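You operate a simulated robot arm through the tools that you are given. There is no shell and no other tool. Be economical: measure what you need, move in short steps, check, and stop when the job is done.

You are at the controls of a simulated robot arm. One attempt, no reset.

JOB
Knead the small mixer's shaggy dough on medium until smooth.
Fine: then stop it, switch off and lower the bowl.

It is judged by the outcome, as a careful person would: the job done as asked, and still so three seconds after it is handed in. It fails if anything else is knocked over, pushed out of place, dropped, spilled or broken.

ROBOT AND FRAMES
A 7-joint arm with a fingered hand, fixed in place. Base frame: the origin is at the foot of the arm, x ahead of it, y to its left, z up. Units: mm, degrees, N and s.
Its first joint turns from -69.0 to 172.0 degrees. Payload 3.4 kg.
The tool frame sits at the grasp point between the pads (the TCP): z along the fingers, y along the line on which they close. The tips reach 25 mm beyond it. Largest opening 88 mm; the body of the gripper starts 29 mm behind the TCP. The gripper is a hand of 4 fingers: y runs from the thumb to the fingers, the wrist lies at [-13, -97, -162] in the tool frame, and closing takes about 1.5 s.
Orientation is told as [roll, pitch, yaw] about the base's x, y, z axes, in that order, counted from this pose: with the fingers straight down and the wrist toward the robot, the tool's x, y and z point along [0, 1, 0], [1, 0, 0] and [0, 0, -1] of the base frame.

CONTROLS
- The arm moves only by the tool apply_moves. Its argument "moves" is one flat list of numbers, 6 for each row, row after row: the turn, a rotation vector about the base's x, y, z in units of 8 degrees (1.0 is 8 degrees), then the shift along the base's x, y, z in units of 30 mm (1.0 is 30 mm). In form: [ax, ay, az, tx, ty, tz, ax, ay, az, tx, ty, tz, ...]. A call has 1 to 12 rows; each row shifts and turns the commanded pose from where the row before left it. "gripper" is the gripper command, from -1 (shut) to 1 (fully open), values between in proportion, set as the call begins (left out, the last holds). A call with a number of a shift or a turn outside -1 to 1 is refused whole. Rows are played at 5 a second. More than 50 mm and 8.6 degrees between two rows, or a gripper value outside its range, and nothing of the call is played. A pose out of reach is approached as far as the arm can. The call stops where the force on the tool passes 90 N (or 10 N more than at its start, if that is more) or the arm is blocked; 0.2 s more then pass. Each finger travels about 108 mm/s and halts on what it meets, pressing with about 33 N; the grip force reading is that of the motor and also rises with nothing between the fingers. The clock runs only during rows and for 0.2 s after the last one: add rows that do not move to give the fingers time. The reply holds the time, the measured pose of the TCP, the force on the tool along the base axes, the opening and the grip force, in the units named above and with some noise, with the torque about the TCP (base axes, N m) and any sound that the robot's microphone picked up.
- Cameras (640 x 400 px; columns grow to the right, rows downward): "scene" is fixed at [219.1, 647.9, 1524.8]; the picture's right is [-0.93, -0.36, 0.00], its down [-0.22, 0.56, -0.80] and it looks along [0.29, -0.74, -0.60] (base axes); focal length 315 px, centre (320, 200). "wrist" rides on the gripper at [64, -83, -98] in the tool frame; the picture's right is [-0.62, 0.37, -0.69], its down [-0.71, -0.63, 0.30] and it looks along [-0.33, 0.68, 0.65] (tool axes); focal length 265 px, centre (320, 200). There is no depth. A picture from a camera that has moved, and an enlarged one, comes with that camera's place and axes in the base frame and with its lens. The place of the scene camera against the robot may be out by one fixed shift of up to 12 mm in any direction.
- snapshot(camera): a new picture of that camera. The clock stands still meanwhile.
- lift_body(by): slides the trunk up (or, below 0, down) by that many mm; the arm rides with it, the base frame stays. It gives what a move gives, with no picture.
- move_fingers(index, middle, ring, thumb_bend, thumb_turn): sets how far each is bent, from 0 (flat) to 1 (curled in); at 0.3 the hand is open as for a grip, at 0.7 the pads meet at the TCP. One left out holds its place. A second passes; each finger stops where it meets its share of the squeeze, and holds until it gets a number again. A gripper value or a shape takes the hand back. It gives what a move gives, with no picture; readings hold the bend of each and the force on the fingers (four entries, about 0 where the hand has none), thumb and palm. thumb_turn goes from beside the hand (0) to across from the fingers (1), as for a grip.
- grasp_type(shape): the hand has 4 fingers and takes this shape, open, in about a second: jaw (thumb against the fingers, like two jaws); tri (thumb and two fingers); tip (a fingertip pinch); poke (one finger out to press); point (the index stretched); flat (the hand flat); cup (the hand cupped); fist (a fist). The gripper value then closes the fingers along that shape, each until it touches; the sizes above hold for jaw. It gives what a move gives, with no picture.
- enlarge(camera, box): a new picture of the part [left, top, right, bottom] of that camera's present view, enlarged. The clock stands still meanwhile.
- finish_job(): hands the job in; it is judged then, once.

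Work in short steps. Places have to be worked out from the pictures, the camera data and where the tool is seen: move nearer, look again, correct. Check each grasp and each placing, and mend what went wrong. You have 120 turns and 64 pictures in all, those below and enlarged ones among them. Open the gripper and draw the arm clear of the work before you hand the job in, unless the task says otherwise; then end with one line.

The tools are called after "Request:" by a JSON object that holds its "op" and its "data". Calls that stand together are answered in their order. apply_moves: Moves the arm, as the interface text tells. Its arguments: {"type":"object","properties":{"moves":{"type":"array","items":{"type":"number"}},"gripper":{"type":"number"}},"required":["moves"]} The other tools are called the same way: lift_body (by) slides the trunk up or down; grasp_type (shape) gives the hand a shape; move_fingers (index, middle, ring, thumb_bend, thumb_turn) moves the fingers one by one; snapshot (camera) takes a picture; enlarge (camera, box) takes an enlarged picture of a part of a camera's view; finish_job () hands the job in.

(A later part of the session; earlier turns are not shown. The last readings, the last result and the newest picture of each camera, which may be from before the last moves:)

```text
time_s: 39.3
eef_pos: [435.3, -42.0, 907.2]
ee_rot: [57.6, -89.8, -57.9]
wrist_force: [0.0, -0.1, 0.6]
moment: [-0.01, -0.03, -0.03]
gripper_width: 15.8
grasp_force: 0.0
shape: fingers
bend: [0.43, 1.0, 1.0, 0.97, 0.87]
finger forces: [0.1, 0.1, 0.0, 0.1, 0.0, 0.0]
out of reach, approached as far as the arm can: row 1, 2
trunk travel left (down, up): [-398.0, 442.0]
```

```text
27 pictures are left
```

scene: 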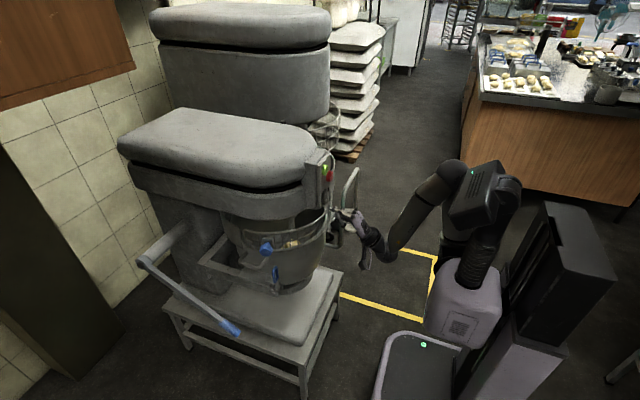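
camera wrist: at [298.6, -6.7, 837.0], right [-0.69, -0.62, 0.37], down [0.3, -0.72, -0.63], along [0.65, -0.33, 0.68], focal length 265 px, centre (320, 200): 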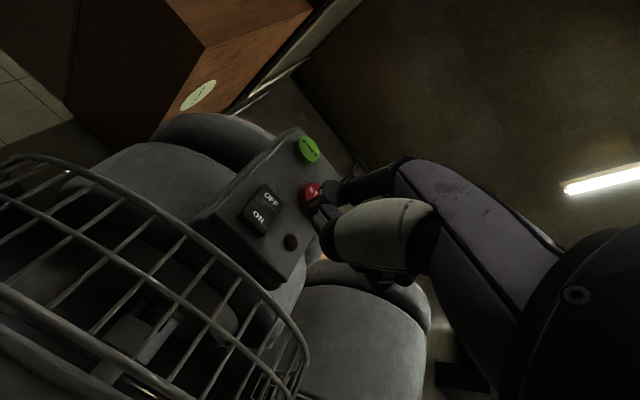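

Near the limit at pitch -90; relax the pitch to -75 while retreating slightly, then align.

Request:
{"op": "apply_moves", "data": {"moves": [0, 0.94, 0, -0.7, -0.3, 0.3, 0, 0.94, 0, -0.3, -0.3, 0.3]}}

Request:
{"op": "enlarge", "data": {"camera": "scene", "box": [290, 140, 390, 220]}}

Request:
{"op": "enlarge", "data": {"camera": "wrist", "box": [220, 120, 420, 280]}}

```text
time_s: 39.9
eef_pos: [430.0, -49.5, 935.9]
ee_rot: [-0.1, -74.8, 0.0]
wrist_force: [-0.1, -0.4, -0.3]
moment: [0.05, -0.02, -0.03]
gripper_width: 15.8
grasp_force: 0.0
shape: fingers
bend: [0.43, 1.0, 1.0, 0.97, 0.87]
finger forces: [0.0, 0.0, 0.1, 0.0, 0.1, 0.0]
out of reach, approached as far as the arm can: row 1, 2
trunk travel left (down, up): [-398.0, 442.0]
```

```text
5.00 times, centred on (340, 180) of scene
camera zoom: at [219.1, 647.9, 1524.8], right [-0.93, -0.36, 0.0], down [-0.22, 0.56, -0.8], along [0.29, -0.74, -0.6], focal length 1574 px, centre (220, 300)
```

zoom: 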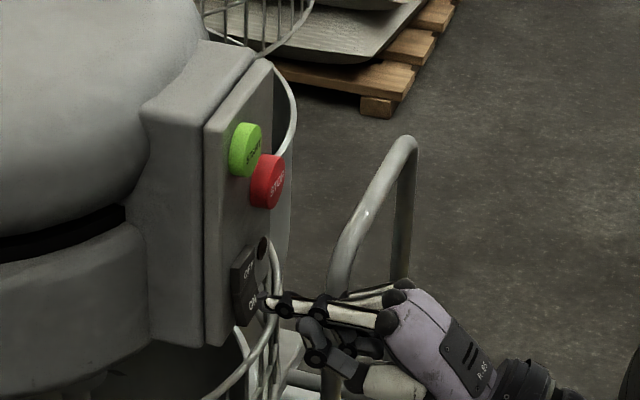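

```text
2.50 times, centred on (320, 200) of wrist
camera zoom: at [314.1, 15.1, 881.9], right [-0.57, -0.62, 0.54], down [0.13, -0.71, -0.69], along [0.81, -0.33, 0.49], focal length 664 px, centre (320, 200)
```

zoom: 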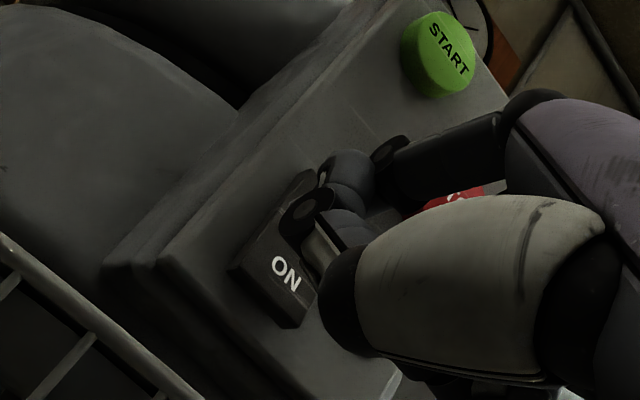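

Tip ≈[464,-44,961], near the rocker's middle. Shift right 9 and down 11, then press forward gently.

Request:
{"op": "apply_moves", "data": {"moves": [0, 0, 0, -0.2, -0.3, -0.37, 0, 0, 0, 0.2, 0, 0, 0, 0, 0, 0.2, 0, 0]}}

Request:
{"op": "apply_moves", "data": {"moves": [0, 0, 0, 0.2, 0, 0, 0, 0, 0, 0.2, 0, 0]}}

Request:
{"op": "enlarge", "data": {"camera": "scene", "box": [300, 160, 360, 210]}}

```text
time_s: 40.7
eef_pos: [439.9, -51.4, 937.7]
ee_rot: [-0.2, -75.6, 0.4]
wrist_force: [-35.8, -1.4, 1.3]
moment: [0.01, -0.92, 0.21]
gripper_width: 15.2
grasp_force: 16.7
shape: fingers
bend: [0.48, 1.0, 1.0, 0.97, 0.87]
finger forces: [34.8, 0.1, 0.0, 0.1, 0.1, 0.0]
out of reach, approached as far as the arm can: row 1
trunk travel left (down, up): [-398.0, 442.0]
heard: click
```

```text
time_s: 41.3
eef_pos: [442.3, -49.3, 945.2]
ee_rot: [0.2, -76.7, 0.1]
wrist_force: [-76.2, -3.3, 12.1]
moment: [0.08, -1.74, 0.36]
gripper_width: 14.7
grasp_force: 37.5
shape: fingers
bend: [0.52, 1.0, 1.0, 0.96, 0.87]
finger forces: [74.0, 0.0, 0.0, 0.0, 0.1, 0.1]
trunk travel left (down, up): [-398.0, 442.0]
```

```text
8.00 times, centred on (330, 185) of scene
camera zoom: at [219.1, 647.9, 1524.8], right [-0.93, -0.36, 0.0], down [-0.22, 0.56, -0.8], along [0.29, -0.74, -0.6], focal length 2518 px, centre (240, 320)
```

zoom: 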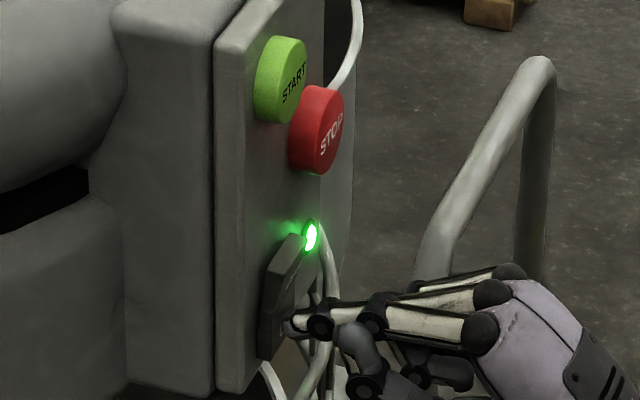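

Click and green lamp: power is on. Back off and rise to START height.

Request:
{"op": "apply_moves", "data": {"moves": [0, 0, 0, -0.8, 0, 0, 0, 0, 0, -0.6, 0, 0]}}

Request:
{"op": "lift_body", "data": {"by": 100}}

Request:
{"op": "enlarge", "data": {"camera": "scene", "box": [290, 140, 390, 220]}}

```text
time_s: 41.9
eef_pos: [429.5, -46.1, 938.1]
ee_rot: [0.1, -74.7, -0.5]
wrist_force: [0.0, 0.7, 0.0]
moment: [0.01, 0.02, -0.04]
gripper_width: 16.0
grasp_force: 0.1
shape: fingers
bend: [0.45, 1.0, 1.0, 0.98, 0.87]
finger forces: [0.0, 0.0, 0.0, 0.0, 0.1, 0.0]
out of reach, approached as far as the arm can: row 2
trunk travel left (down, up): [-398.0, 442.0]
```

```text
time_s: 43.2
eef_pos: [427.4, -45.9, 1037.5]
ee_rot: [-0.1, -74.8, -0.2]
wrist_force: [0.6, -0.1, -0.3]
moment: [-0.02, 0.01, 0.01]
gripper_width: 16.0
grasp_force: 0.0
shape: fingers
bend: [0.45, 1.0, 1.0, 0.98, 0.87]
finger forces: [0.0, 0.2, 0.0, 0.1, 0.0, 0.1]
trunk travel left (down, up): [-498.0, 342.0]
```

```text
5.00 times, centred on (340, 180) of scene
camera zoom: at [219.1, 647.9, 1524.8], right [-0.93, -0.36, 0.0], down [-0.22, 0.56, -0.8], along [0.29, -0.74, -0.6], focal length 1574 px, centre (220, 300)
```

zoom: 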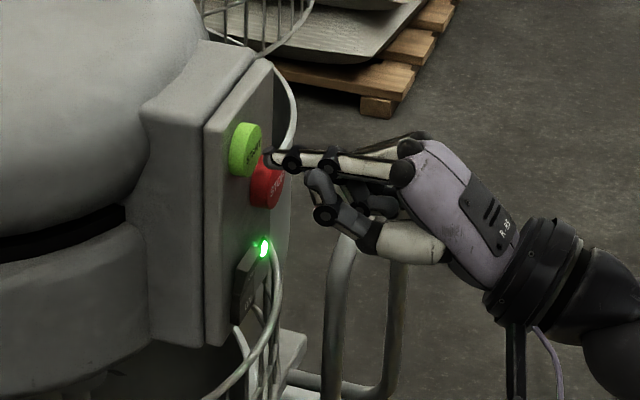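

Tip is ~12 mm before START, slightly left and high. Adjust and press.

Request:
{"op": "apply_moves", "data": {"moves": [0, 0, 0, 0, -0.3, -0.17, 0, 0, 0, 0.25, 0, 0, 0, 0, 0, 0.25, 0, 0]}}

```text
time_s: 44.0
eef_pos: [443.6, -51.3, 1038.1]
ee_rot: [0.0, -75.1, -0.1]
wrist_force: [-14.7, -2.5, 0.1]
moment: [0.06, -0.44, 0.1]
gripper_width: 15.7
grasp_force: 7.6
shape: fingers
bend: [0.47, 1.0, 1.0, 0.98, 0.87]
finger forces: [14.9, 0.0, 0.0, 0.0, 0.0, 0.1]
out of reach, approached as far as the arm can: row 1
trunk travel left (down, up): [-498.0, 342.0]
heard: click
```

Click heard with contact. Back off and check whether it runs.

Request:
{"op": "apply_moves", "data": {"moves": [0, 0, 0, -0.6, 0, 0, 0, 0, 0, -0.4, 0, 0, 0, 0, 0, 0, 0, 0, 0, 0, 0, 0, 0, 0]}}

Request:
{"op": "enlarge", "data": {"camera": "scene", "box": [220, 140, 380, 260]}}

```text
time_s: 45.0
eef_pos: [427.4, -47.3, 1042.3]
ee_rot: [0.0, -74.7, -0.2]
wrist_force: [0.3, -0.4, -0.9]
moment: [-0.01, -0.01, 0.0]
gripper_width: 16.2
grasp_force: 0.1
shape: fingers
bend: [0.45, 1.0, 1.0, 0.98, 0.87]
finger forces: [0.0, 0.1, 0.0, 0.1, 0.1, 0.0]
out of reach, approached as far as the arm can: row 2
trunk travel left (down, up): [-498.0, 342.0]
```

```text
3.33 times, centred on (300, 200) of scene
camera zoom: at [219.1, 647.9, 1524.8], right [-0.93, -0.36, 0.0], down [-0.22, 0.56, -0.8], along [0.29, -0.74, -0.6], focal length 1049 px, centre (387, 200)
```

zoom: 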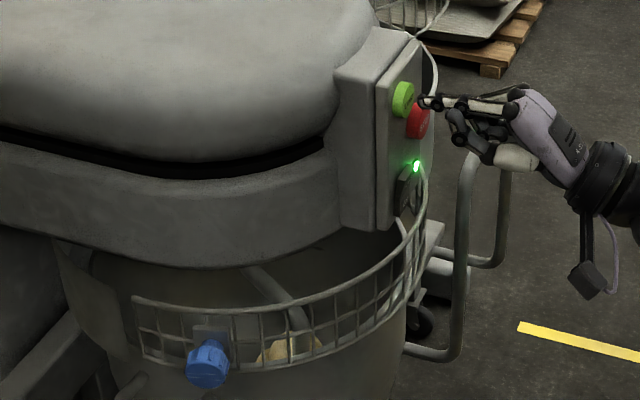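

Not certain it's running; wait ~2 s and look at the hook again.

Request:
{"op": "apply_moves", "data": {"moves": [0, 0, 0, 0, 0, 0, 0, 0, 0, 0, 0, 0, 0, 0, 0, 0, 0, 0, 0, 0, 0, 0, 0, 0, 0, 0, 0, 0, 0, 0, 0, 0, 0, 0, 0, 0, 0, 0, 0, 0, 0, 0]}}

Request:
{"op": "enlarge", "data": {"camera": "scene", "box": [220, 200, 340, 300]}}

```text
time_s: 46.6
eef_pos: [426.3, -46.6, 1042.5]
ee_rot: [0.0, -74.7, -0.2]
wrist_force: [-0.3, 0.7, 0.6]
moment: [-0.02, -0.02, -0.01]
gripper_width: 16.1
grasp_force: 0.2
shape: fingers
bend: [0.45, 1.0, 1.0, 0.98, 0.87]
finger forces: [0.1, 0.0, 0.0, 0.0, 0.0, 0.0]
trunk travel left (down, up): [-498.0, 342.0]
```

```text
4.00 times, centred on (280, 250) of scene
camera zoom: at [219.1, 647.9, 1524.8], right [-0.93, -0.36, 0.0], down [-0.22, 0.56, -0.8], along [0.29, -0.74, -0.6], focal length 1259 px, centre (480, 0)
```

zoom: 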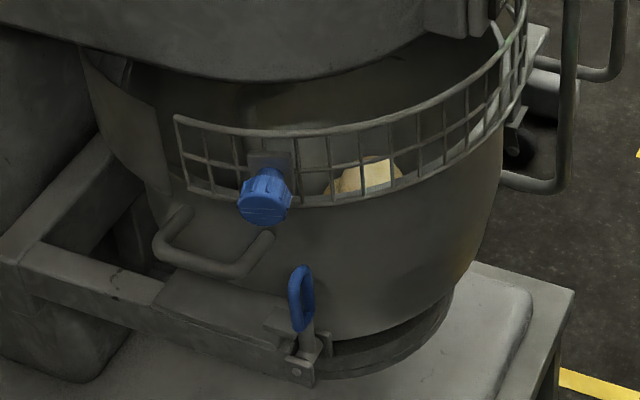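

The hook has moved, so it is running. Go to the earlier viewpoint from above front to watch the dough.

Request:
{"op": "apply_moves", "data": {"moves": [0, 0.9375, 0, -0.33, -0.2, 0.34, 0, 0.9375, 0, -0.33, -0.2, 0.34, 0, 0.9375, 0, -0.33, -0.2, 0.34, 0, 0.9375, 0, -0.33, -0.2, 0.34, 0, 0.9375, 0, -0.33, -0.2, 0.34, 0, 0.9375, 0, -0.33, -0.2, 0.34, 0, 0.9375, 0, -0.33, -0.2, 0.34, 0, 0.9375, 0, -0.33, -0.2, 0.34]}}

Request:
{"op": "enlarge", "data": {"camera": "wrist", "box": [120, 60, 440, 260]}}

```text
time_s: 48.4
eef_pos: [347.6, -94.7, 1123.4]
ee_rot: [-0.3, -14.7, 0.1]
wrist_force: [-0.2, 0.0, 0.4]
moment: [-0.01, -0.01, 0.03]
gripper_width: 15.9
grasp_force: 0.0
shape: fingers
bend: [0.45, 1.0, 1.0, 0.98, 0.87]
finger forces: [0.1, 0.1, 0.0, 0.0, 0.1, 0.0]
trunk travel left (down, up): [-498.0, 342.0]
```

```text
2.00 times, centred on (280, 160) of wrist
camera zoom: at [241.8, -31.2, 1197.1], right [0.18, -0.62, 0.77], down [-0.53, -0.72, -0.45], along [0.83, -0.33, -0.46], focal length 531 px, centre (400, 280)
```

zoom: 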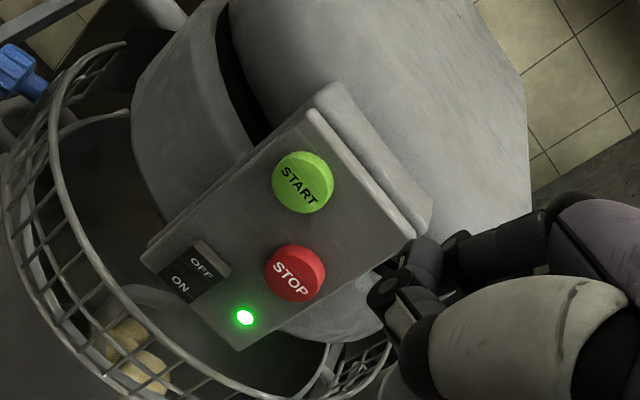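

Dough still lumpy. Tilt a bit more for a better view and wait a few seconds.

Request:
{"op": "apply_moves", "data": {"moves": [0, 0.9375, 0, -0.33, -0.2, 0.34, 0, 0.9375, 0, -0.33, -0.2, 0.34, 0, 0, 0, 0, 0, 0, 0, 0, 0, 0, 0, 0, 0, 0, 0, 0, 0, 0, 0, 0, 0, 0, 0, 0, 0, 0, 0, 0, 0, 0, 0, 0, 0, 0, 0, 0, 0, 0, 0, 0, 0, 0, 0, 0, 0, 0, 0, 0, 0, 0, 0, 0, 0, 0, 0, 0, 0, 0, 0, 0]}}

Request:
{"op": "enlarge", "data": {"camera": "wrist", "box": [150, 100, 350, 250]}}

```text
time_s: 51.0
eef_pos: [327.5, -108.2, 1144.2]
ee_rot: [-0.2, 0.2, 0.0]
wrist_force: [1.4, -0.4, 1.0]
moment: [-0.01, 0.02, 0.03]
gripper_width: 16.1
grasp_force: 0.0
shape: fingers
bend: [0.45, 1.0, 1.0, 0.98, 0.87]
finger forces: [0.0, 0.0, 0.1, 0.1, 0.1, 0.1]
trunk travel left (down, up): [-498.0, 342.0]
```

```text
2.67 times, centred on (250, 175) of wrist
camera zoom: at [244.9, -43.9, 1242.6], right [0.37, -0.62, 0.69], down [-0.63, -0.71, -0.3], along [0.68, -0.33, -0.66], focal length 708 px, centre (507, 267)
```

zoom: 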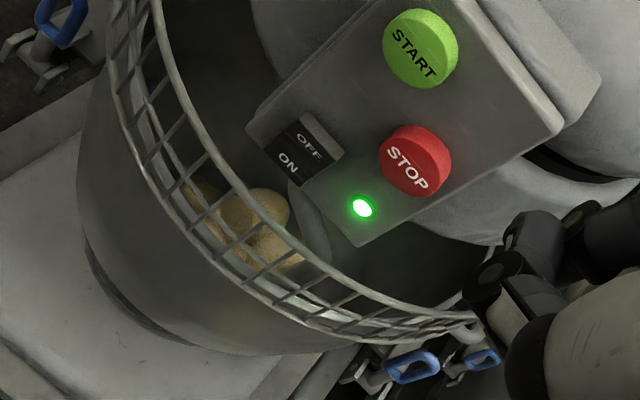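

Still lumpy after ~7 s with the hook turning. Keep waiting and compare.

Request:
{"op": "apply_moves", "data": {"moves": [0, 0, 0, 0, 0, 0, 0, 0, 0, 0, 0, 0, 0, 0, 0, 0, 0, 0, 0, 0, 0, 0, 0, 0, 0, 0, 0, 0, 0, 0, 0, 0, 0, 0, 0, 0, 0, 0, 0, 0, 0, 0, 0, 0, 0, 0, 0, 0, 0, 0, 0, 0, 0, 0, 0, 0, 0, 0, 0, 0, 0, 0, 0, 0, 0, 0, 0, 0, 0, 0, 0, 0]}}

Request:
{"op": "apply_moves", "data": {"moves": [0, 0, 0, 0, 0, 0, 0, 0, 0, 0, 0, 0, 0, 0, 0, 0, 0, 0, 0, 0, 0, 0, 0, 0, 0, 0, 0, 0, 0, 0, 0, 0, 0, 0, 0, 0, 0, 0, 0, 0, 0, 0, 0, 0, 0, 0, 0, 0, 0, 0, 0, 0, 0, 0, 0, 0, 0, 0, 0, 0, 0, 0, 0, 0, 0, 0, 0, 0, 0, 0, 0, 0]}}

Request:
{"op": "enlarge", "data": {"camera": "wrist", "box": [150, 100, 350, 250]}}

```text
time_s: 53.6
eef_pos: [327.4, -106.9, 1144.8]
ee_rot: [-0.3, 0.3, 0.0]
wrist_force: [0.3, 0.0, 0.4]
moment: [-0.02, -0.01, -0.04]
gripper_width: 15.8
grasp_force: 0.1
shape: fingers
bend: [0.45, 1.0, 1.0, 0.98, 0.87]
finger forces: [0.1, 0.1, 0.0, 0.1, 0.0, 0.1]
trunk travel left (down, up): [-498.0, 342.0]
```

```text
time_s: 56.2
eef_pos: [326.7, -107.8, 1144.6]
ee_rot: [-0.2, 0.3, 0.0]
wrist_force: [-0.1, -0.7, 0.8]
moment: [0.01, -0.01, 0.01]
gripper_width: 16.1
grasp_force: 0.0
shape: fingers
bend: [0.45, 1.0, 1.0, 0.98, 0.87]
finger forces: [0.1, 0.0, 0.0, 0.0, 0.1, 0.0]
trunk travel left (down, up): [-498.0, 342.0]
```

```text
2.67 times, centred on (250, 175) of wrist
camera zoom: at [244.9, -43.9, 1242.6], right [0.37, -0.62, 0.69], down [-0.63, -0.71, -0.3], along [0.68, -0.33, -0.66], focal length 708 px, centre (507, 267)
```

zoom: 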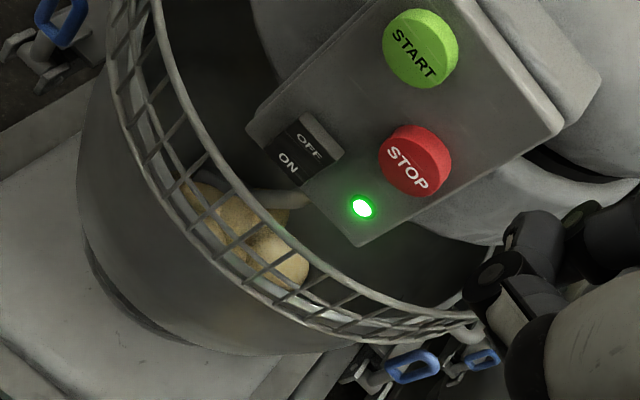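

The dough is getting smoother and paler. Wait about 5 s more.

Request:
{"op": "apply_moves", "data": {"moves": [0, 0, 0, 0, 0, 0, 0, 0, 0, 0, 0, 0, 0, 0, 0, 0, 0, 0, 0, 0, 0, 0, 0, 0, 0, 0, 0, 0, 0, 0, 0, 0, 0, 0, 0, 0, 0, 0, 0, 0, 0, 0, 0, 0, 0, 0, 0, 0, 0, 0, 0, 0, 0, 0, 0, 0, 0, 0, 0, 0, 0, 0, 0, 0, 0, 0, 0, 0, 0, 0, 0, 0]}}

Request:
{"op": "apply_moves", "data": {"moves": [0, 0, 0, 0, 0, 0, 0, 0, 0, 0, 0, 0, 0, 0, 0, 0, 0, 0, 0, 0, 0, 0, 0, 0, 0, 0, 0, 0, 0, 0, 0, 0, 0, 0, 0, 0, 0, 0, 0, 0, 0, 0, 0, 0, 0, 0, 0, 0, 0, 0, 0, 0, 0, 0, 0, 0, 0, 0, 0, 0, 0, 0, 0, 0, 0, 0, 0, 0, 0, 0, 0, 0]}}

Request:
{"op": "enlarge", "data": {"camera": "wrist", "box": [190, 140, 290, 220]}}

```text
time_s: 58.8
eef_pos: [327.9, -106.4, 1143.7]
ee_rot: [-0.3, 0.2, 0.0]
wrist_force: [0.2, 0.5, 0.4]
moment: [-0.01, -0.01, -0.01]
gripper_width: 16.0
grasp_force: 0.1
shape: fingers
bend: [0.45, 1.0, 1.0, 0.98, 0.87]
finger forces: [0.0, 0.1, 0.0, 0.0, 0.1, 0.0]
trunk travel left (down, up): [-498.0, 342.0]
```

```text
time_s: 61.4
eef_pos: [327.7, -107.7, 1144.9]
ee_rot: [-0.2, 0.3, 0.0]
wrist_force: [-0.4, 0.5, 0.3]
moment: [0.0, 0.02, -0.01]
gripper_width: 16.1
grasp_force: 0.0
shape: fingers
bend: [0.45, 1.0, 1.0, 0.98, 0.87]
finger forces: [0.0, 0.0, 0.0, 0.0, 0.0, 0.0]
trunk travel left (down, up): [-498.0, 342.0]
```

```text
5.00 times, centred on (240, 180) of wrist
camera zoom: at [244.9, -43.9, 1242.6], right [0.37, -0.62, 0.69], down [-0.63, -0.71, -0.3], along [0.68, -0.33, -0.66], focal length 1327 px, centre (720, 300)
```

zoom: 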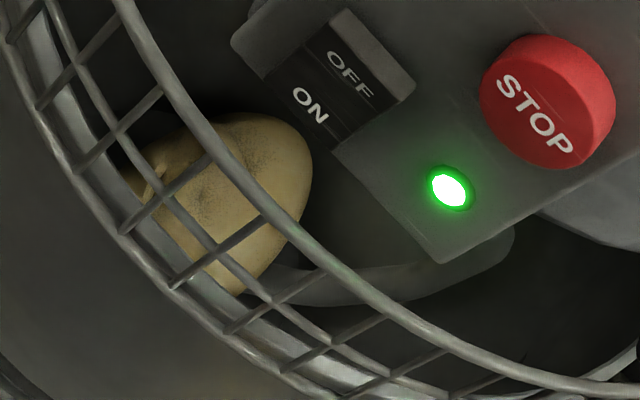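

It's now nearly one smooth mass. Wait ~2.5 s more and check.

Request:
{"op": "apply_moves", "data": {"moves": [0, 0, 0, 0, 0, 0, 0, 0, 0, 0, 0, 0, 0, 0, 0, 0, 0, 0, 0, 0, 0, 0, 0, 0, 0, 0, 0, 0, 0, 0, 0, 0, 0, 0, 0, 0, 0, 0, 0, 0, 0, 0, 0, 0, 0, 0, 0, 0, 0, 0, 0, 0, 0, 0, 0, 0, 0, 0, 0, 0]}}

Request:
{"op": "enlarge", "data": {"camera": "wrist", "box": [190, 140, 290, 220]}}

```text
time_s: 63.6
eef_pos: [326.4, -108.0, 1144.1]
ee_rot: [-0.2, 0.2, 0.0]
wrist_force: [0.0, 0.1, 0.1]
moment: [-0.01, -0.01, -0.02]
gripper_width: 16.2
grasp_force: 0.0
shape: fingers
bend: [0.45, 1.0, 1.0, 0.98, 0.87]
finger forces: [0.0, 0.0, 0.0, 0.1, 0.0, 0.0]
trunk travel left (down, up): [-498.0, 342.0]
```

```text
5.00 times, centred on (240, 180) of wrist
camera zoom: at [244.9, -43.9, 1242.6], right [0.37, -0.62, 0.69], down [-0.63, -0.71, -0.3], along [0.68, -0.33, -0.66], focal length 1327 px, centre (720, 300)
```

zoom: 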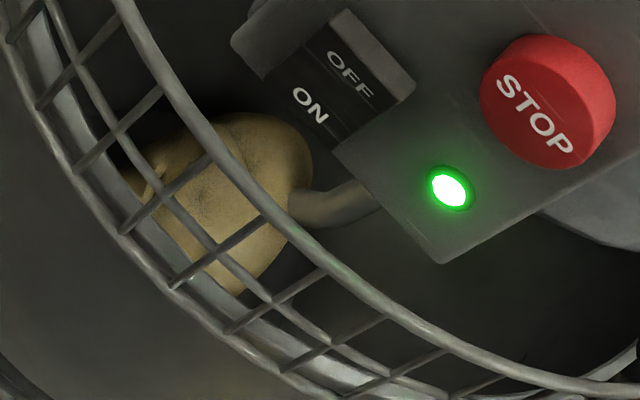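

The dough is smooth and no longer changing shape. Go to STOP: restore the level finger pose, then lower to STOP height.

Request:
{"op": "apply_moves", "data": {"moves": [0, -0.9375, 0, 0.27, 0.05, -0.353, 0, -0.9375, 0, 0.27, 0.05, -0.353, 0, -0.9375, 0, 0.27, 0.05, -0.353, 0, -0.9375, 0, 0.27, 0.05, -0.353, 0, -0.9375, 0, 0.27, 0.05, -0.353, 0, -0.9375, 0, 0.27, 0.05, -0.353, 0, -0.9375, 0, 0.27, 0.05, -0.353, 0, -0.9375, 0, 0.27, 0.05, -0.353, 0, -0.9375, 0, 0.27, 0.05, -0.353, 0, -0.9375, 0, 0.27, 0.05, -0.353]}}

Request:
{"op": "lift_body", "data": {"by": -45}}

Request:
{"op": "enlarge", "data": {"camera": "scene", "box": [290, 140, 390, 220]}}

```text
time_s: 65.8
eef_pos: [430.8, -83.6, 1058.7]
ee_rot: [0.2, -74.7, -0.3]
wrist_force: [-0.3, 0.6, -0.4]
moment: [0.01, 0.0, -0.02]
gripper_width: 15.9
grasp_force: 0.1
shape: fingers
bend: [0.45, 1.0, 1.0, 0.98, 0.87]
finger forces: [0.0, 0.0, 0.2, 0.0, 0.0, 0.0]
out of reach, approached as far as the arm can: row 9, 10
trunk travel left (down, up): [-498.0, 342.0]
```

```text
time_s: 66.7
eef_pos: [431.4, -82.2, 1015.2]
ee_rot: [-0.1, -74.7, -0.2]
wrist_force: [-0.5, -0.6, 0.7]
moment: [-0.02, -0.01, 0.0]
gripper_width: 16.0
grasp_force: 0.0
shape: fingers
bend: [0.45, 1.0, 1.0, 0.98, 0.87]
finger forces: [0.0, 0.0, 0.0, 0.0, 0.1, 0.0]
trunk travel left (down, up): [-453.0, 387.0]
```

```text
5.00 times, centred on (340, 180) of scene
camera zoom: at [219.1, 647.9, 1524.8], right [-0.93, -0.36, 0.0], down [-0.22, 0.56, -0.8], along [0.29, -0.74, -0.6], focal length 1574 px, centre (220, 300)
```

zoom: 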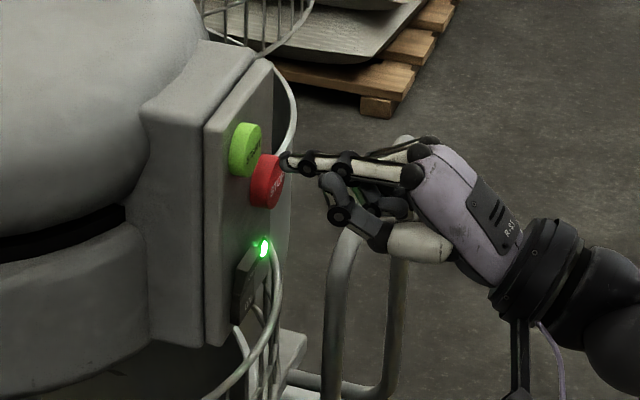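

Tip is ~22 mm high; lower 21, shift right 10, and press.

Request:
{"op": "lift_body", "data": {"by": -21}}

Request:
{"op": "apply_moves", "data": {"moves": [0, 0, 0, 0, -0.3, 0, 0, 0, 0, 0.25, 0, 0, 0, 0, 0, 0.25, 0, 0, 0, 0, 0, 0.1, 0, 0]}}

```text
time_s: 67.4
eef_pos: [431.5, -82.9, 992.9]
ee_rot: [0.1, -74.8, -0.3]
wrist_force: [1.0, -0.2, 0.2]
moment: [-0.02, -0.03, 0.01]
gripper_width: 16.0
grasp_force: 0.1
shape: fingers
bend: [0.45, 1.0, 1.0, 0.98, 0.87]
finger forces: [0.0, 0.0, 0.0, 0.0, 0.0, 0.0]
trunk travel left (down, up): [-432.0, 408.0]
```

```text
time_s: 68.4
eef_pos: [444.0, -92.0, 995.7]
ee_rot: [-0.2, -75.3, 0.0]
wrist_force: [-21.5, 0.5, 1.2]
moment: [0.01, -0.63, 0.19]
gripper_width: 15.8
grasp_force: 10.7
shape: fingers
bend: [0.47, 1.0, 1.0, 0.98, 0.87]
finger forces: [21.7, 0.1, 0.1, 0.0, 0.0, 0.0]
trunk travel left (down, up): [-432.0, 408.0]
heard: click
```

Click: STOP pressed. Back off, move left and down to the OFF half at ≈[475,-53,982].

Request:
{"op": "apply_moves", "data": {"moves": [0, 0, 0, -0.5, 0, 0, 0, 0, 0, 0, 0.6, 0, 0, 0, 0, 0, 0.6, 0]}}

Request:
{"op": "lift_body", "data": {"by": -35}}

Request:
{"op": "enlarge", "data": {"camera": "scene", "box": [260, 140, 380, 240]}}

```text
time_s: 69.2
eef_pos: [433.5, -56.6, 992.1]
ee_rot: [-0.1, -74.7, -0.1]
wrist_force: [-0.2, 0.5, 0.8]
moment: [-0.03, -0.01, 0.01]
gripper_width: 16.1
grasp_force: 0.0
shape: fingers
bend: [0.45, 1.0, 1.0, 0.98, 0.87]
finger forces: [0.0, 0.0, 0.1, 0.1, 0.0, 0.0]
trunk travel left (down, up): [-432.0, 408.0]
```

```text
time_s: 70.0
eef_pos: [434.8, -56.5, 957.5]
ee_rot: [0.0, -74.8, -0.1]
wrist_force: [-1.1, -0.4, -0.4]
moment: [0.01, 0.03, -0.03]
gripper_width: 15.7
grasp_force: 0.0
shape: fingers
bend: [0.45, 1.0, 1.0, 0.98, 0.87]
finger forces: [0.0, 0.0, 0.1, 0.1, 0.0, 0.0]
trunk travel left (down, up): [-397.0, 443.0]
```

```text
4.00 times, centred on (320, 190) of scene
camera zoom: at [219.1, 647.9, 1524.8], right [-0.93, -0.36, 0.0], down [-0.22, 0.56, -0.8], along [0.29, -0.74, -0.6], focal length 1259 px, centre (320, 240)
```

zoom: 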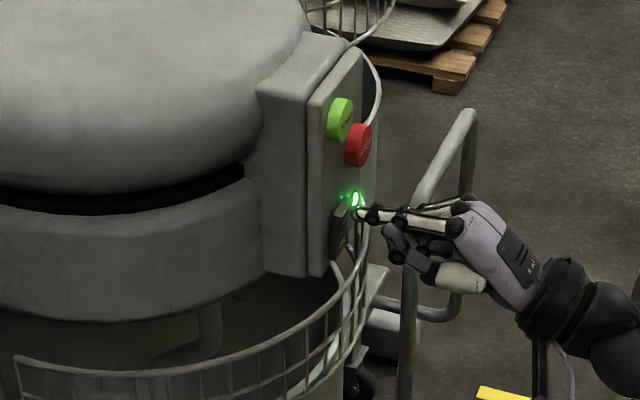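

Tip is opposite the OFF half. Press forward.

Request:
{"op": "apply_moves", "data": {"moves": [0, 0, 0, 0.25, 0, 0, 0, 0, 0, 0.25, 0, 0, 0, 0, 0, 0.15, 0, 0]}}

Request:
{"op": "apply_moves", "data": {"moves": [0, 0, 0, -0.8, 0, 0, 0, 0, 0, -0.6, 0, 0]}}

Request:
{"op": "snapshot", "data": {"camera": "scene"}}

```text
time_s: 70.8
eef_pos: [444.9, -55.3, 963.5]
ee_rot: [-0.1, -75.4, 0.0]
wrist_force: [-29.3, -0.7, 3.2]
moment: [0.04, -0.78, 0.13]
gripper_width: 15.5
grasp_force: 14.9
shape: fingers
bend: [0.47, 1.0, 1.0, 0.97, 0.87]
finger forces: [29.3, 0.1, 0.1, 0.1, 0.0, 0.1]
trunk travel left (down, up): [-397.0, 443.0]
heard: click
```

```text
time_s: 71.4
eef_pos: [416.2, -54.5, 960.6]
ee_rot: [0.0, -74.5, -0.4]
wrist_force: [-0.1, -1.1, 0.2]
moment: [-0.01, -0.04, -0.03]
gripper_width: 16.0
grasp_force: 0.1
shape: fingers
bend: [0.45, 1.0, 1.0, 0.98, 0.87]
finger forces: [0.0, 0.0, 0.0, 0.1, 0.1, 0.0]
out of reach, approached as far as the arm can: row 2
trunk travel left (down, up): [-397.0, 443.0]
```

```text
13 pictures are left
```

scene: 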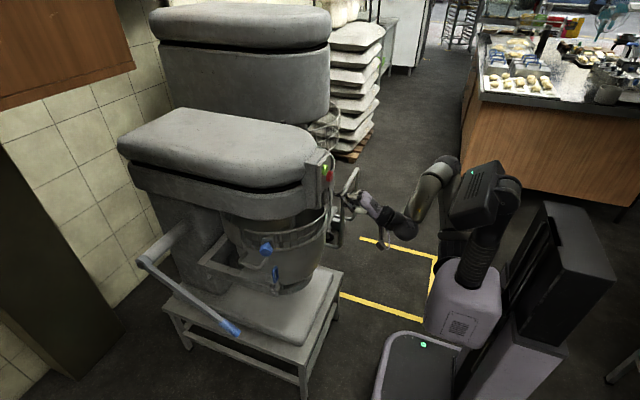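

Rocker clicked and the lamp looks off. The lift lever: pivot ≈[943,240,806], grip end ≈[646,246,605], 34° below horizontal. I'll open the hand and re-orient it so the jaws close along y, pointing forward-down, moving to the left.

Request:
{"op": "apply_moves", "data": {"moves": [0, 0.9375, 0, -0.3, 1, 0, 0, 0.9375, 0, -0.3, 1, 0, 0, 0.9375, 0, 0, 1, 0, 0, 0.9375, 0, 0, 1, 0]}}

Request:
{"op": "grasp_type", "data": {"shape": "jaw"}}

Request:
{"op": "apply_moves", "data": {"moves": [-0.663, 0, 0.663, 0, 0.5, 0, -0.663, 0, 0.663, 0, 0.5, 0, -0.663, 0, 0.663, 0, 0.5, 0, -0.663, 0, 0.663, 0, 0.5, 0, -0.663, 0, 0.663, 0, 0.5, 0, -0.663, 0, 0.663, 0, 0.5, 0, -0.663, 0, 0.663, 0, 0.5, 0, -0.663, 0, 0.663, 0, 0.5, 0, -0.663, 0, 0.663, 0, 0.5, 0, -0.663, 0, 0.663, 0, 0.5, 0, -0.663, 0, 0.663, 0, 0.5, 0, -0.663, 0, 0.663, 0, 0.5, 0]}}

```text
time_s: 72.4
eef_pos: [398.1, 68.4, 962.0]
ee_rot: [-0.2, -44.7, 0.0]
wrist_force: [-0.6, -0.3, 1.0]
moment: [0.02, -0.01, 0.03]
gripper_width: 16.1
grasp_force: 0.2
shape: fingers
bend: [0.45, 1.0, 1.0, 0.98, 0.87]
finger forces: [0.0, 0.0, 0.0, 0.1, 0.1, 0.0]
trunk travel left (down, up): [-397.0, 443.0]
```

```text
time_s: 73.3
eef_pos: [398.0, 66.5, 961.8]
ee_rot: [-0.1, -44.8, -0.2]
wrist_force: [-0.1, -0.2, 0.7]
moment: [0.03, 0.0, -0.04]
gripper_width: 87.5
grasp_force: 0.1
shape: jaw
bend: [0.3, 0.3, 0.3, 0.3, 0.97]
finger forces: [0.0, 0.0, 0.0, 0.0, 0.0, 0.0]
trunk travel left (down, up): [-397.0, 443.0]
```

```text
time_s: 75.9
eef_pos: [398.9, 247.4, 960.7]
ee_rot: [-45.1, 0.1, 89.9]
wrist_force: [-0.3, -0.1, -0.5]
moment: [-0.01, -0.02, 0.0]
gripper_width: 87.6
grasp_force: 0.1
shape: jaw
bend: [0.3, 0.3, 0.3, 0.3, 0.97]
finger forces: [0.0, 0.0, 0.0, 0.1, 0.1, 0.0]
trunk travel left (down, up): [-397.0, 443.0]
```

Orientation achieved. Lower the trunk, then advance toward the lever grip and look.

Request:
{"op": "lift_body", "data": {"by": -220}}

Request:
{"op": "apply_moves", "data": {"moves": [0, 0, 0, 0.9, 0, -0.25, 0, 0, 0, 0.9, 0, -0.25, 0, 0, 0, 0.9, 0, -0.25, 0, 0, 0, 0.9, 0, -0.25, 0, 0, 0, 0.9, 0, -0.25, 0, 0, 0, 0.9, 0, -0.25, 0, 0, 0, 0.9, 0, -0.25]}}

Request:
{"op": "snapshot", "data": {"camera": "wrist"}}

```text
time_s: 78.2
eef_pos: [399.2, 247.0, 741.0]
ee_rot: [-45.2, 0.1, 89.9]
wrist_force: [-0.4, -0.6, -0.2]
moment: [-0.03, -0.02, 0.01]
gripper_width: 87.6
grasp_force: 0.0
shape: jaw
bend: [0.3, 0.3, 0.3, 0.3, 0.97]
finger forces: [0.0, 0.0, 0.0, 0.0, 0.1, 0.0]
trunk travel left (down, up): [-177.0, 663.0]
```

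```text
time_s: 79.8
eef_pos: [588.6, 238.5, 688.5]
ee_rot: [-45.0, 0.0, 89.8]
wrist_force: [-0.4, 0.5, 0.5]
moment: [0.03, 0.03, 0.02]
gripper_width: 87.7
grasp_force: 0.1
shape: jaw
bend: [0.3, 0.3, 0.3, 0.3, 0.98]
finger forces: [0.0, 0.0, 0.0, 0.0, 0.0, 0.0]
out of reach, approached as far as the arm can: row 7
trunk travel left (down, up): [-177.0, 663.0]
```

```text
12 pictures are left
camera wrist: at [473.4, 155.2, 712.5], right [-0.05, 0.37, 0.93], down [0.72, -0.63, 0.29], along [0.7, 0.68, -0.23], focal length 265 px, centre (320, 200)
```

wrist: 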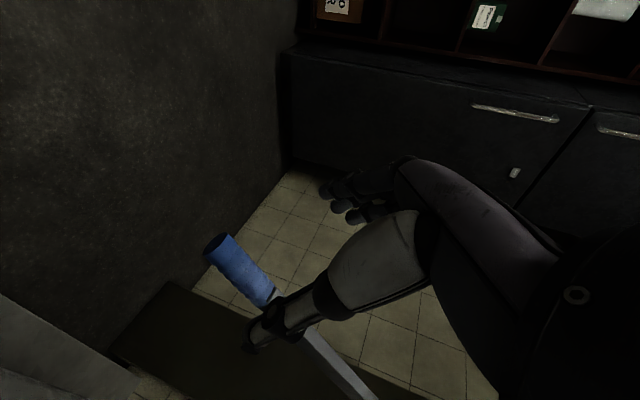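

Reach limit at x≈589 here. Raise the trunk and lower the arm relative to it, then try advancing again.

Request:
{"op": "lift_body", "data": {"by": 90}}

Request:
{"op": "apply_moves", "data": {"moves": [0, 0, 0, 0, 0.25, -1, 0, 0, 0, 0, 0, -1, 0, 0, 0, 0, 0, -1, 0, 0, 0, 0.7, 0, 0, 0, 0, 0, 0.7, 0, 0]}}

```text
time_s: 81.0
eef_pos: [585.7, 240.8, 781.7]
ee_rot: [-45.2, -0.6, 90.0]
wrist_force: [0.5, -0.5, -0.4]
moment: [0.02, 0.02, 0.0]
gripper_width: 87.7
grasp_force: 0.1
shape: jaw
bend: [0.3, 0.3, 0.3, 0.3, 0.98]
finger forces: [0.1, 0.0, 0.1, 0.1, 0.1, 0.1]
trunk travel left (down, up): [-267.0, 573.0]
```

```text
time_s: 82.2
eef_pos: [609.7, 267.0, 693.5]
ee_rot: [-46.3, 0.6, 92.2]
wrist_force: [0.3, -0.9, 0.3]
moment: [0.02, -0.01, 0.01]
gripper_width: 87.7
grasp_force: 0.0
shape: jaw
bend: [0.3, 0.3, 0.3, 0.3, 0.98]
finger forces: [0.0, 0.0, 0.0, 0.0, 0.0, 0.1]
out of reach, approached as far as the arm can: row 5
trunk travel left (down, up): [-267.0, 573.0]
```

Shoulder reach suggests pointing the hand more forward. Pitch 20° further, raise the trunk 50, and lower to a pre-grasp point [595,246,643].

Request:
{"op": "apply_moves", "data": {"moves": [0, -0.833, 0, -0.17, -0.23, 0, 0, -0.833, 0, -0.17, -0.23, 0, 0, -0.833, 0, -0.17, -0.23, 0]}}

Request:
{"op": "lift_body", "data": {"by": 50}}

Request:
{"op": "apply_moves", "data": {"moves": [0, 0, 0, 0, 0, -0.83, 0, 0, 0, 0, 0, -0.83, 0, 0, 0, 0, 0, -0.83, 0, 0, 0, 0, 0, -0.83]}}

Request:
{"op": "snapshot", "data": {"camera": "wrist"}}

```text
time_s: 83.0
eef_pos: [614.1, 225.5, 694.9]
ee_rot: [-65.3, -0.3, 89.4]
wrist_force: [-0.4, -0.1, 0.1]
moment: [-0.03, 0.03, -0.04]
gripper_width: 88.0
grasp_force: 0.0
shape: jaw
bend: [0.3, 0.3, 0.3, 0.3, 0.98]
finger forces: [0.1, 0.1, 0.0, 0.0, 0.0, 0.0]
trunk travel left (down, up): [-267.0, 573.0]
```

```text
time_s: 84.0
eef_pos: [611.0, 229.0, 747.9]
ee_rot: [-65.4, -0.5, 89.9]
wrist_force: [-0.5, 0.3, -0.7]
moment: [0.02, 0.01, 0.01]
gripper_width: 87.9
grasp_force: 0.1
shape: jaw
bend: [0.3, 0.3, 0.3, 0.3, 0.98]
finger forces: [0.0, 0.0, 0.1, 0.0, 0.0, 0.1]
trunk travel left (down, up): [-317.0, 523.0]
```

```text
time_s: 85.2
eef_pos: [620.7, 218.1, 658.0]
ee_rot: [-65.5, -1.9, 88.4]
wrist_force: [-0.5, 0.3, 0.6]
moment: [-0.01, 0.02, -0.01]
gripper_width: 88.0
grasp_force: 0.0
shape: jaw
bend: [0.3, 0.3, 0.3, 0.3, 0.98]
finger forces: [0.0, 0.1, 0.0, 0.0, 0.0, 0.0]
trunk travel left (down, up): [-317.0, 523.0]
stopped in row 4: the arm was blocked; the commanded pose is now the measured one
```

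```text
11 pictures are left
camera wrist: at [501.9, 138.2, 637.2], right [-0.36, 0.35, 0.86], down [0.55, -0.66, 0.5], along [0.75, 0.66, 0.05], focal length 265 px, centre (320, 200)
```

wrist: 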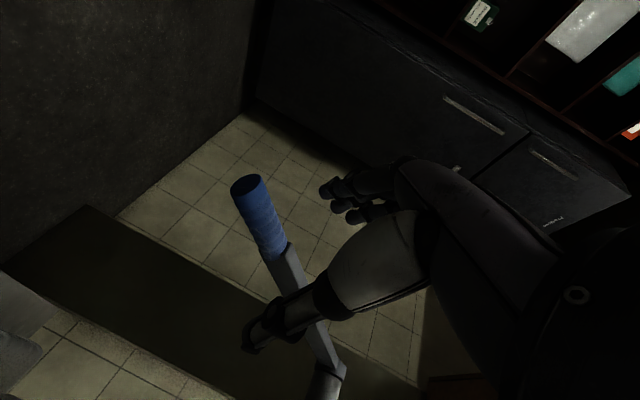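

Blocked with no force; check the scene for what it is near.

Request:
{"op": "snapshot", "data": {"camera": "scene"}}

```text
10 pictures are left
```

scene: 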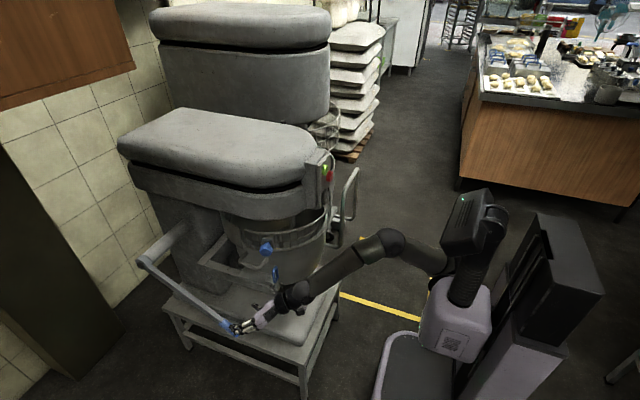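

Request:
{"op": "enlarge", "data": {"camera": "scene", "box": [210, 240, 350, 350]}}

```text
3.64 times, centred on (280, 295) of scene
camera zoom: at [219.1, 647.9, 1524.8], right [-0.93, -0.36, 0.0], down [-0.22, 0.56, -0.8], along [0.29, -0.74, -0.6], focal length 1145 px, centre (466, -146)
```

zoom: 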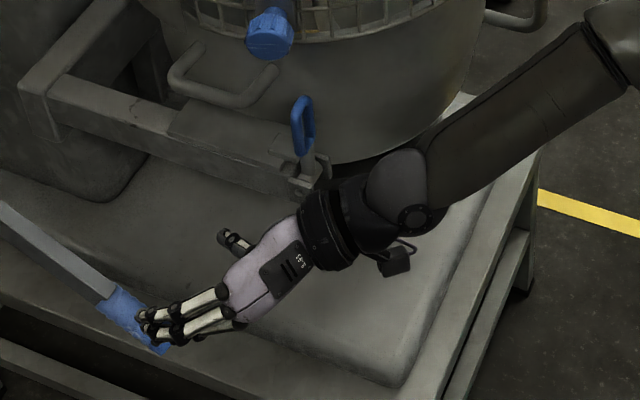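

The wrist ring is likely touching the bowl clamp ([574,113,761]). Back off upward and left, and turn yaw by -18° so the wrist stays clear of the clamp.

Request:
{"op": "apply_moves", "data": {"moves": [0, 0, 0, -0.3, 0.5, 0.5, 0, 0, 0, -0.5, 0.5, 0.3, 0, 0, -0.75, 0, 0, 0, 0, 0, -0.75, 0, 0, 0, 0, 0, -0.75, 0, 0, 0]}}

```text
time_s: 86.6
eef_pos: [609.2, 229.7, 659.4]
ee_rot: [-62.5, -1.3, 68.2]
wrist_force: [-0.2, 0.1, 0.5]
moment: [0.0, 0.02, 0.02]
gripper_width: 88.0
grasp_force: 0.1
shape: jaw
bend: [0.3, 0.3, 0.3, 0.3, 0.98]
finger forces: [0.1, 0.0, 0.0, 0.1, 0.0, 0.0]
trunk travel left (down, up): [-317.0, 523.0]
stopped in row 5: the arm was blocked; the commanded pose is now the measured one
```

Still blocked; retreat backwards and up to free the arm and see whether the commanded and measured poses agree.

Request:
{"op": "apply_moves", "data": {"moves": [0, 0, 0, -1, 0, 0.3, 0, 0, 0, -1, 0, 0.3, 0, 0, 0, -1, 0, 0.3]}}

```text
time_s: 87.3
eef_pos: [531.0, 220.9, 599.7]
ee_rot: [-52.2, 2.2, 67.2]
wrist_force: [1.3, 0.2, -0.5]
moment: [-0.01, -0.01, 0.01]
gripper_width: 87.7
grasp_force: 0.1
shape: jaw
bend: [0.3, 0.3, 0.3, 0.3, 0.97]
finger forces: [0.1, 0.0, 0.1, 0.0, 0.0, 0.0]
trunk travel left (down, up): [-317.0, 523.0]
stopped in row 3: the arm was blocked; the commanded pose is now the measured one
```

Request:
{"op": "snapshot", "data": {"camera": "scene"}}

```text
8 pictures are left
```

scene: 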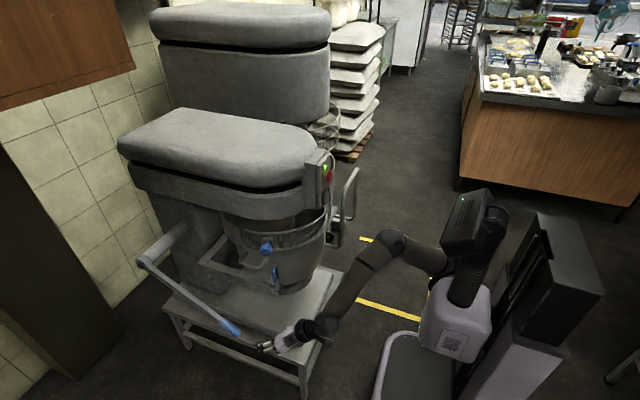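

The arm seems stuck low relative to the trunk. Try raising the arm itself.

Request:
{"op": "apply_moves", "data": {"moves": [0, 0, 0, 0, 0, 0.7, 0, 0, 0, 0, 0, 0.7, 0, 0, 0, 0, 0, 0.7]}}

```text
time_s: 88.1
eef_pos: [528.2, 223.4, 661.6]
ee_rot: [-52.3, 2.5, 67.6]
wrist_force: [0.9, 0.4, -0.9]
moment: [-0.01, 0.01, -0.03]
gripper_width: 87.9
grasp_force: 0.0
shape: jaw
bend: [0.3, 0.3, 0.3, 0.3, 0.97]
finger forces: [0.1, 0.1, 0.1, 0.1, 0.0, 0.0]
trunk travel left (down, up): [-317.0, 523.0]
```

Free now. Raise more, then lower the trunk so the arm works at a better relative height, and adjust pitch.

Request:
{"op": "apply_moves", "data": {"moves": [0, 0, 0, 0, 0.3, 1, -0.285, -0.694, 0, 0, 0.3, 1, -0.285, -0.694, 0, 0, 0.3, 1]}}

Request:
{"op": "lift_body", "data": {"by": -120}}

Request:
{"op": "apply_moves", "data": {"moves": [0, 0, 0, 0.6, 0, 0, 0, 0, 0, 0.6, 0, 0, 0, 0, 0, 0.6, 0, 0]}}

Request:
{"op": "snapshot", "data": {"camera": "wrist"}}

```text
time_s: 88.9
eef_pos: [541.2, 235.5, 754.5]
ee_rot: [-63.3, 1.6, 65.4]
wrist_force: [-0.3, 0.6, -0.9]
moment: [-0.02, 0.0, 0.04]
gripper_width: 87.8
grasp_force: 0.1
shape: jaw
bend: [0.3, 0.3, 0.3, 0.3, 0.97]
finger forces: [0.0, 0.1, 0.0, 0.0, 0.1, 0.1]
trunk travel left (down, up): [-317.0, 523.0]
```

```text
time_s: 90.4
eef_pos: [539.0, 238.8, 641.5]
ee_rot: [-63.6, 1.2, 65.8]
wrist_force: [-0.6, -0.6, -0.4]
moment: [0.0, 0.01, 0.01]
gripper_width: 87.8
grasp_force: 0.1
shape: jaw
bend: [0.3, 0.3, 0.3, 0.3, 0.97]
finger forces: [0.0, 0.0, 0.0, 0.0, 0.1, 0.0]
trunk travel left (down, up): [-197.0, 643.0]
```

```text
time_s: 91.4
eef_pos: [603.1, 208.0, 656.0]
ee_rot: [-62.6, -1.7, 63.4]
wrist_force: [0.4, -0.1, -0.1]
moment: [-0.01, 0.01, 0.0]
gripper_width: 87.9
grasp_force: 0.2
shape: jaw
bend: [0.3, 0.3, 0.3, 0.3, 0.97]
finger forces: [0.0, 0.0, 0.0, 0.1, 0.0, 0.0]
out of reach, approached as far as the arm can: row 3
trunk travel left (down, up): [-197.0, 643.0]
stopped in row 3: the arm was blocked; the commanded pose is now the measured one
```

```text
7 pictures are left
camera wrist: at [462.3, 185.6, 641.6], right [-0.14, 0.45, 0.88], down [0.25, -0.85, 0.47], along [0.96, 0.28, 0.01], focal length 265 px, centre (320, 200)
```

wrist: 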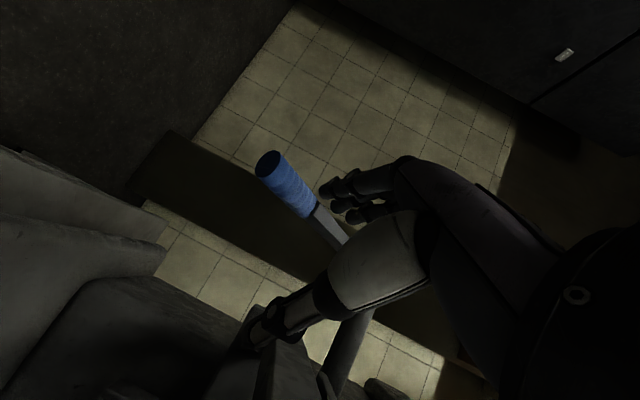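

This orientation runs out of reach. I'll retreat and turn the hand back to pointing forward with closing plane vertical (as used for the buttons), which reaches farther, as a fist.

Request:
{"op": "apply_moves", "data": {"moves": [0, 0, 0, -0.8, 0.3, 0.7, 0, 0, 0, -0.8, 0.3, 0.7, 0, 0, 0, -0.8, 0.3, 0.7]}}

Request:
{"op": "grasp_type", "data": {"shape": "fist"}}

Request:
{"op": "apply_moves", "data": {"moves": [0.79, -0.4, -0.46, 0, 0, 0, 0.79, -0.4, -0.46, 0, 0, 0, 0.79, -0.4, -0.46, 0, 0, 0, 0.79, -0.4, -0.46, 0, 0, 0, 0.79, -0.4, -0.46, 0, 0, 0, 0.79, -0.4, -0.46, 0, 0, 0, 0.79, -0.4, -0.46, 0, 0, 0, 0.79, -0.4, -0.46, 0, 0, 0, 0, 0, 0.9, 0, 0, 0, 0, 0, 0.9, 0, 0, 0, 0, 0, 0.9, 0, 0, 0]}}

```text
time_s: 92.2
eef_pos: [587.1, 213.9, 670.7]
ee_rot: [-62.6, -2.0, 63.3]
wrist_force: [-0.4, -1.2, 0.5]
moment: [-0.05, -0.02, -0.03]
gripper_width: 87.7
grasp_force: 0.0
shape: jaw
bend: [0.3, 0.3, 0.3, 0.3, 0.97]
finger forces: [0.1, 0.0, 0.0, 0.0, 0.0, 0.0]
out of reach, approached as far as the arm can: row 1, 2, 3
trunk travel left (down, up): [-197.0, 643.0]
```

```text
time_s: 93.1
eef_pos: [586.6, 214.7, 670.8]
ee_rot: [-62.7, -2.1, 63.4]
wrist_force: [-0.5, -0.3, -0.2]
moment: [0.03, 0.04, -0.01]
gripper_width: 0.0
grasp_force: 0.1
shape: fist
bend: [1.0, 1.0, 1.0, 0.86, 0.85]
finger forces: [0.0, 0.1, 0.0, 0.0, 0.0, 0.0]
trunk travel left (down, up): [-197.0, 643.0]
```

```text
time_s: 95.5
eef_pos: [585.3, 217.0, 666.7]
ee_rot: [-40.3, -54.4, 41.3]
wrist_force: [0.2, -0.1, 0.5]
moment: [-0.05, 0.01, 0.02]
gripper_width: 0.0
grasp_force: 0.0
shape: fist
bend: [1.0, 1.0, 1.0, 0.86, 0.85]
finger forces: [0.1, 0.0, 0.1, 0.0, 0.0, 0.1]
trunk travel left (down, up): [-197.0, 643.0]
```

Hand now points forward ([.89,-.08,-.45]). Finish the roll and move over the grip, then test by pressing down lightly on the lever to learn which way it moves.

Request:
{"op": "apply_moves", "data": {"moves": [0.89, -0.08, -0.45, 0, 0.3, 0.6, 0.89, -0.08, -0.45, 0, 0.3, 0.6, 0.89, -0.08, -0.45, 0, 0.4, 0.4, 0, 0, 0, 0.7, 0, 0, 0, 0, 0, 0.7, 0, 0, 0, 0, 0, 0.7, 0, 0]}}

Request:
{"op": "enlarge", "data": {"camera": "scene", "box": [180, 230, 340, 350]}}

```text
time_s: 96.9
eef_pos: [623.3, 233.6, 717.2]
ee_rot: [-1.8, -63.8, -3.1]
wrist_force: [0.1, 0.1, -0.2]
moment: [-0.03, 0.0, -0.02]
gripper_width: 0.3
grasp_force: 0.1
shape: fist
bend: [1.0, 1.0, 1.0, 0.86, 0.85]
finger forces: [0.1, 0.0, 0.1, 0.1, 0.0, 0.0]
out of reach, approached as far as the arm can: row 4, 5, 6
trunk travel left (down, up): [-197.0, 643.0]
```

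```text
3.33 times, centred on (260, 290) of scene
camera zoom: at [219.1, 647.9, 1524.8], right [-0.93, -0.36, 0.0], down [-0.22, 0.56, -0.8], along [0.29, -0.74, -0.6], focal length 1049 px, centre (520, -100)
```

zoom: 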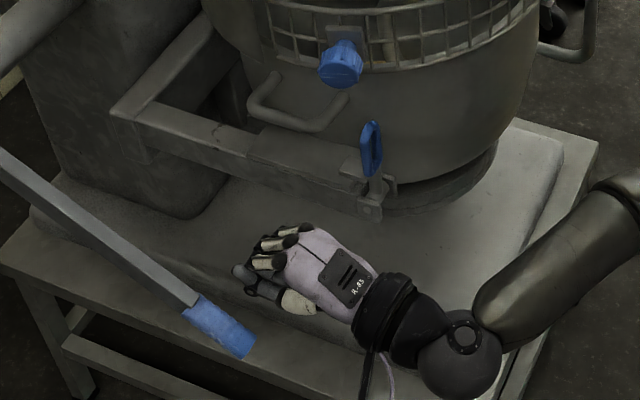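

Direction guess: lever range looks symmetric (±34°), so lowering the bowl means swinging it up. Best reach is with yaw ~35°. Turn there, back off, and lower to pass beneath the grip.

Request:
{"op": "apply_moves", "data": {"moves": [0, 0, 0.95, -0.4, 0, 0, 0, 0, 0.95, -0.4, 0, 0, 0, 0, 0.95, -0.4, 0, 0, 0, 0, 0.95, 0, 0, 0, 0, 0, 0.95, 0, 0, 0]}}

Request:
{"op": "lift_body", "data": {"by": -177}}

```text
time_s: 98.1
eef_pos: [586.2, 232.4, 716.6]
ee_rot: [-1.7, -63.8, 34.9]
wrist_force: [0.6, -0.1, 0.3]
moment: [0.0, 0.0, 0.01]
gripper_width: 0.2
grasp_force: 0.1
shape: fist
bend: [1.0, 1.0, 1.0, 0.86, 0.85]
finger forces: [0.0, 0.1, 0.0, 0.0, 0.0, 0.0]
trunk travel left (down, up): [-197.0, 643.0]
```

```text
time_s: 100.1
eef_pos: [585.2, 232.7, 540.7]
ee_rot: [-1.8, -63.7, 34.9]
wrist_force: [-0.3, 0.0, -0.7]
moment: [0.0, 0.0, 0.01]
gripper_width: 0.0
grasp_force: 0.1
shape: fist
bend: [1.0, 1.0, 1.0, 0.86, 0.85]
finger forces: [0.0, 0.0, 0.0, 0.1, 0.0, 0.0]
trunk travel left (down, up): [-20.0, 820.0]
```

Now slide forward under the grip.

Request:
{"op": "apply_moves", "data": {"moves": [0, 0, 0, 0.7, 0.2, 0, 0, 0, 0, 0.7, 0.2, 0, 0, 0, 0, 0.7, 0.2, 0]}}

Request:
{"op": "snapshot", "data": {"camera": "wrist"}}

```text
time_s: 100.9
eef_pos: [650.2, 249.4, 540.4]
ee_rot: [-1.7, -63.8, 34.8]
wrist_force: [0.6, 0.3, 0.5]
moment: [0.01, -0.01, 0.01]
gripper_width: 0.0
grasp_force: 0.1
shape: fist
bend: [1.0, 1.0, 1.0, 0.86, 0.85]
finger forces: [0.1, 0.1, 0.0, 0.0, 0.0, 0.0]
trunk travel left (down, up): [-20.0, 820.0]
```

```text
5 pictures are left
camera wrist: at [510.6, 233.9, 508.9], right [-0.05, -0.76, 0.65], down [0.39, -0.61, -0.69], along [0.92, 0.22, 0.33], focal length 265 px, centre (320, 200)
```

wrist: 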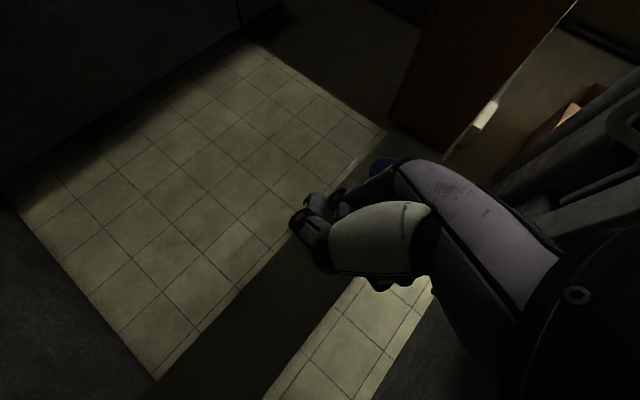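

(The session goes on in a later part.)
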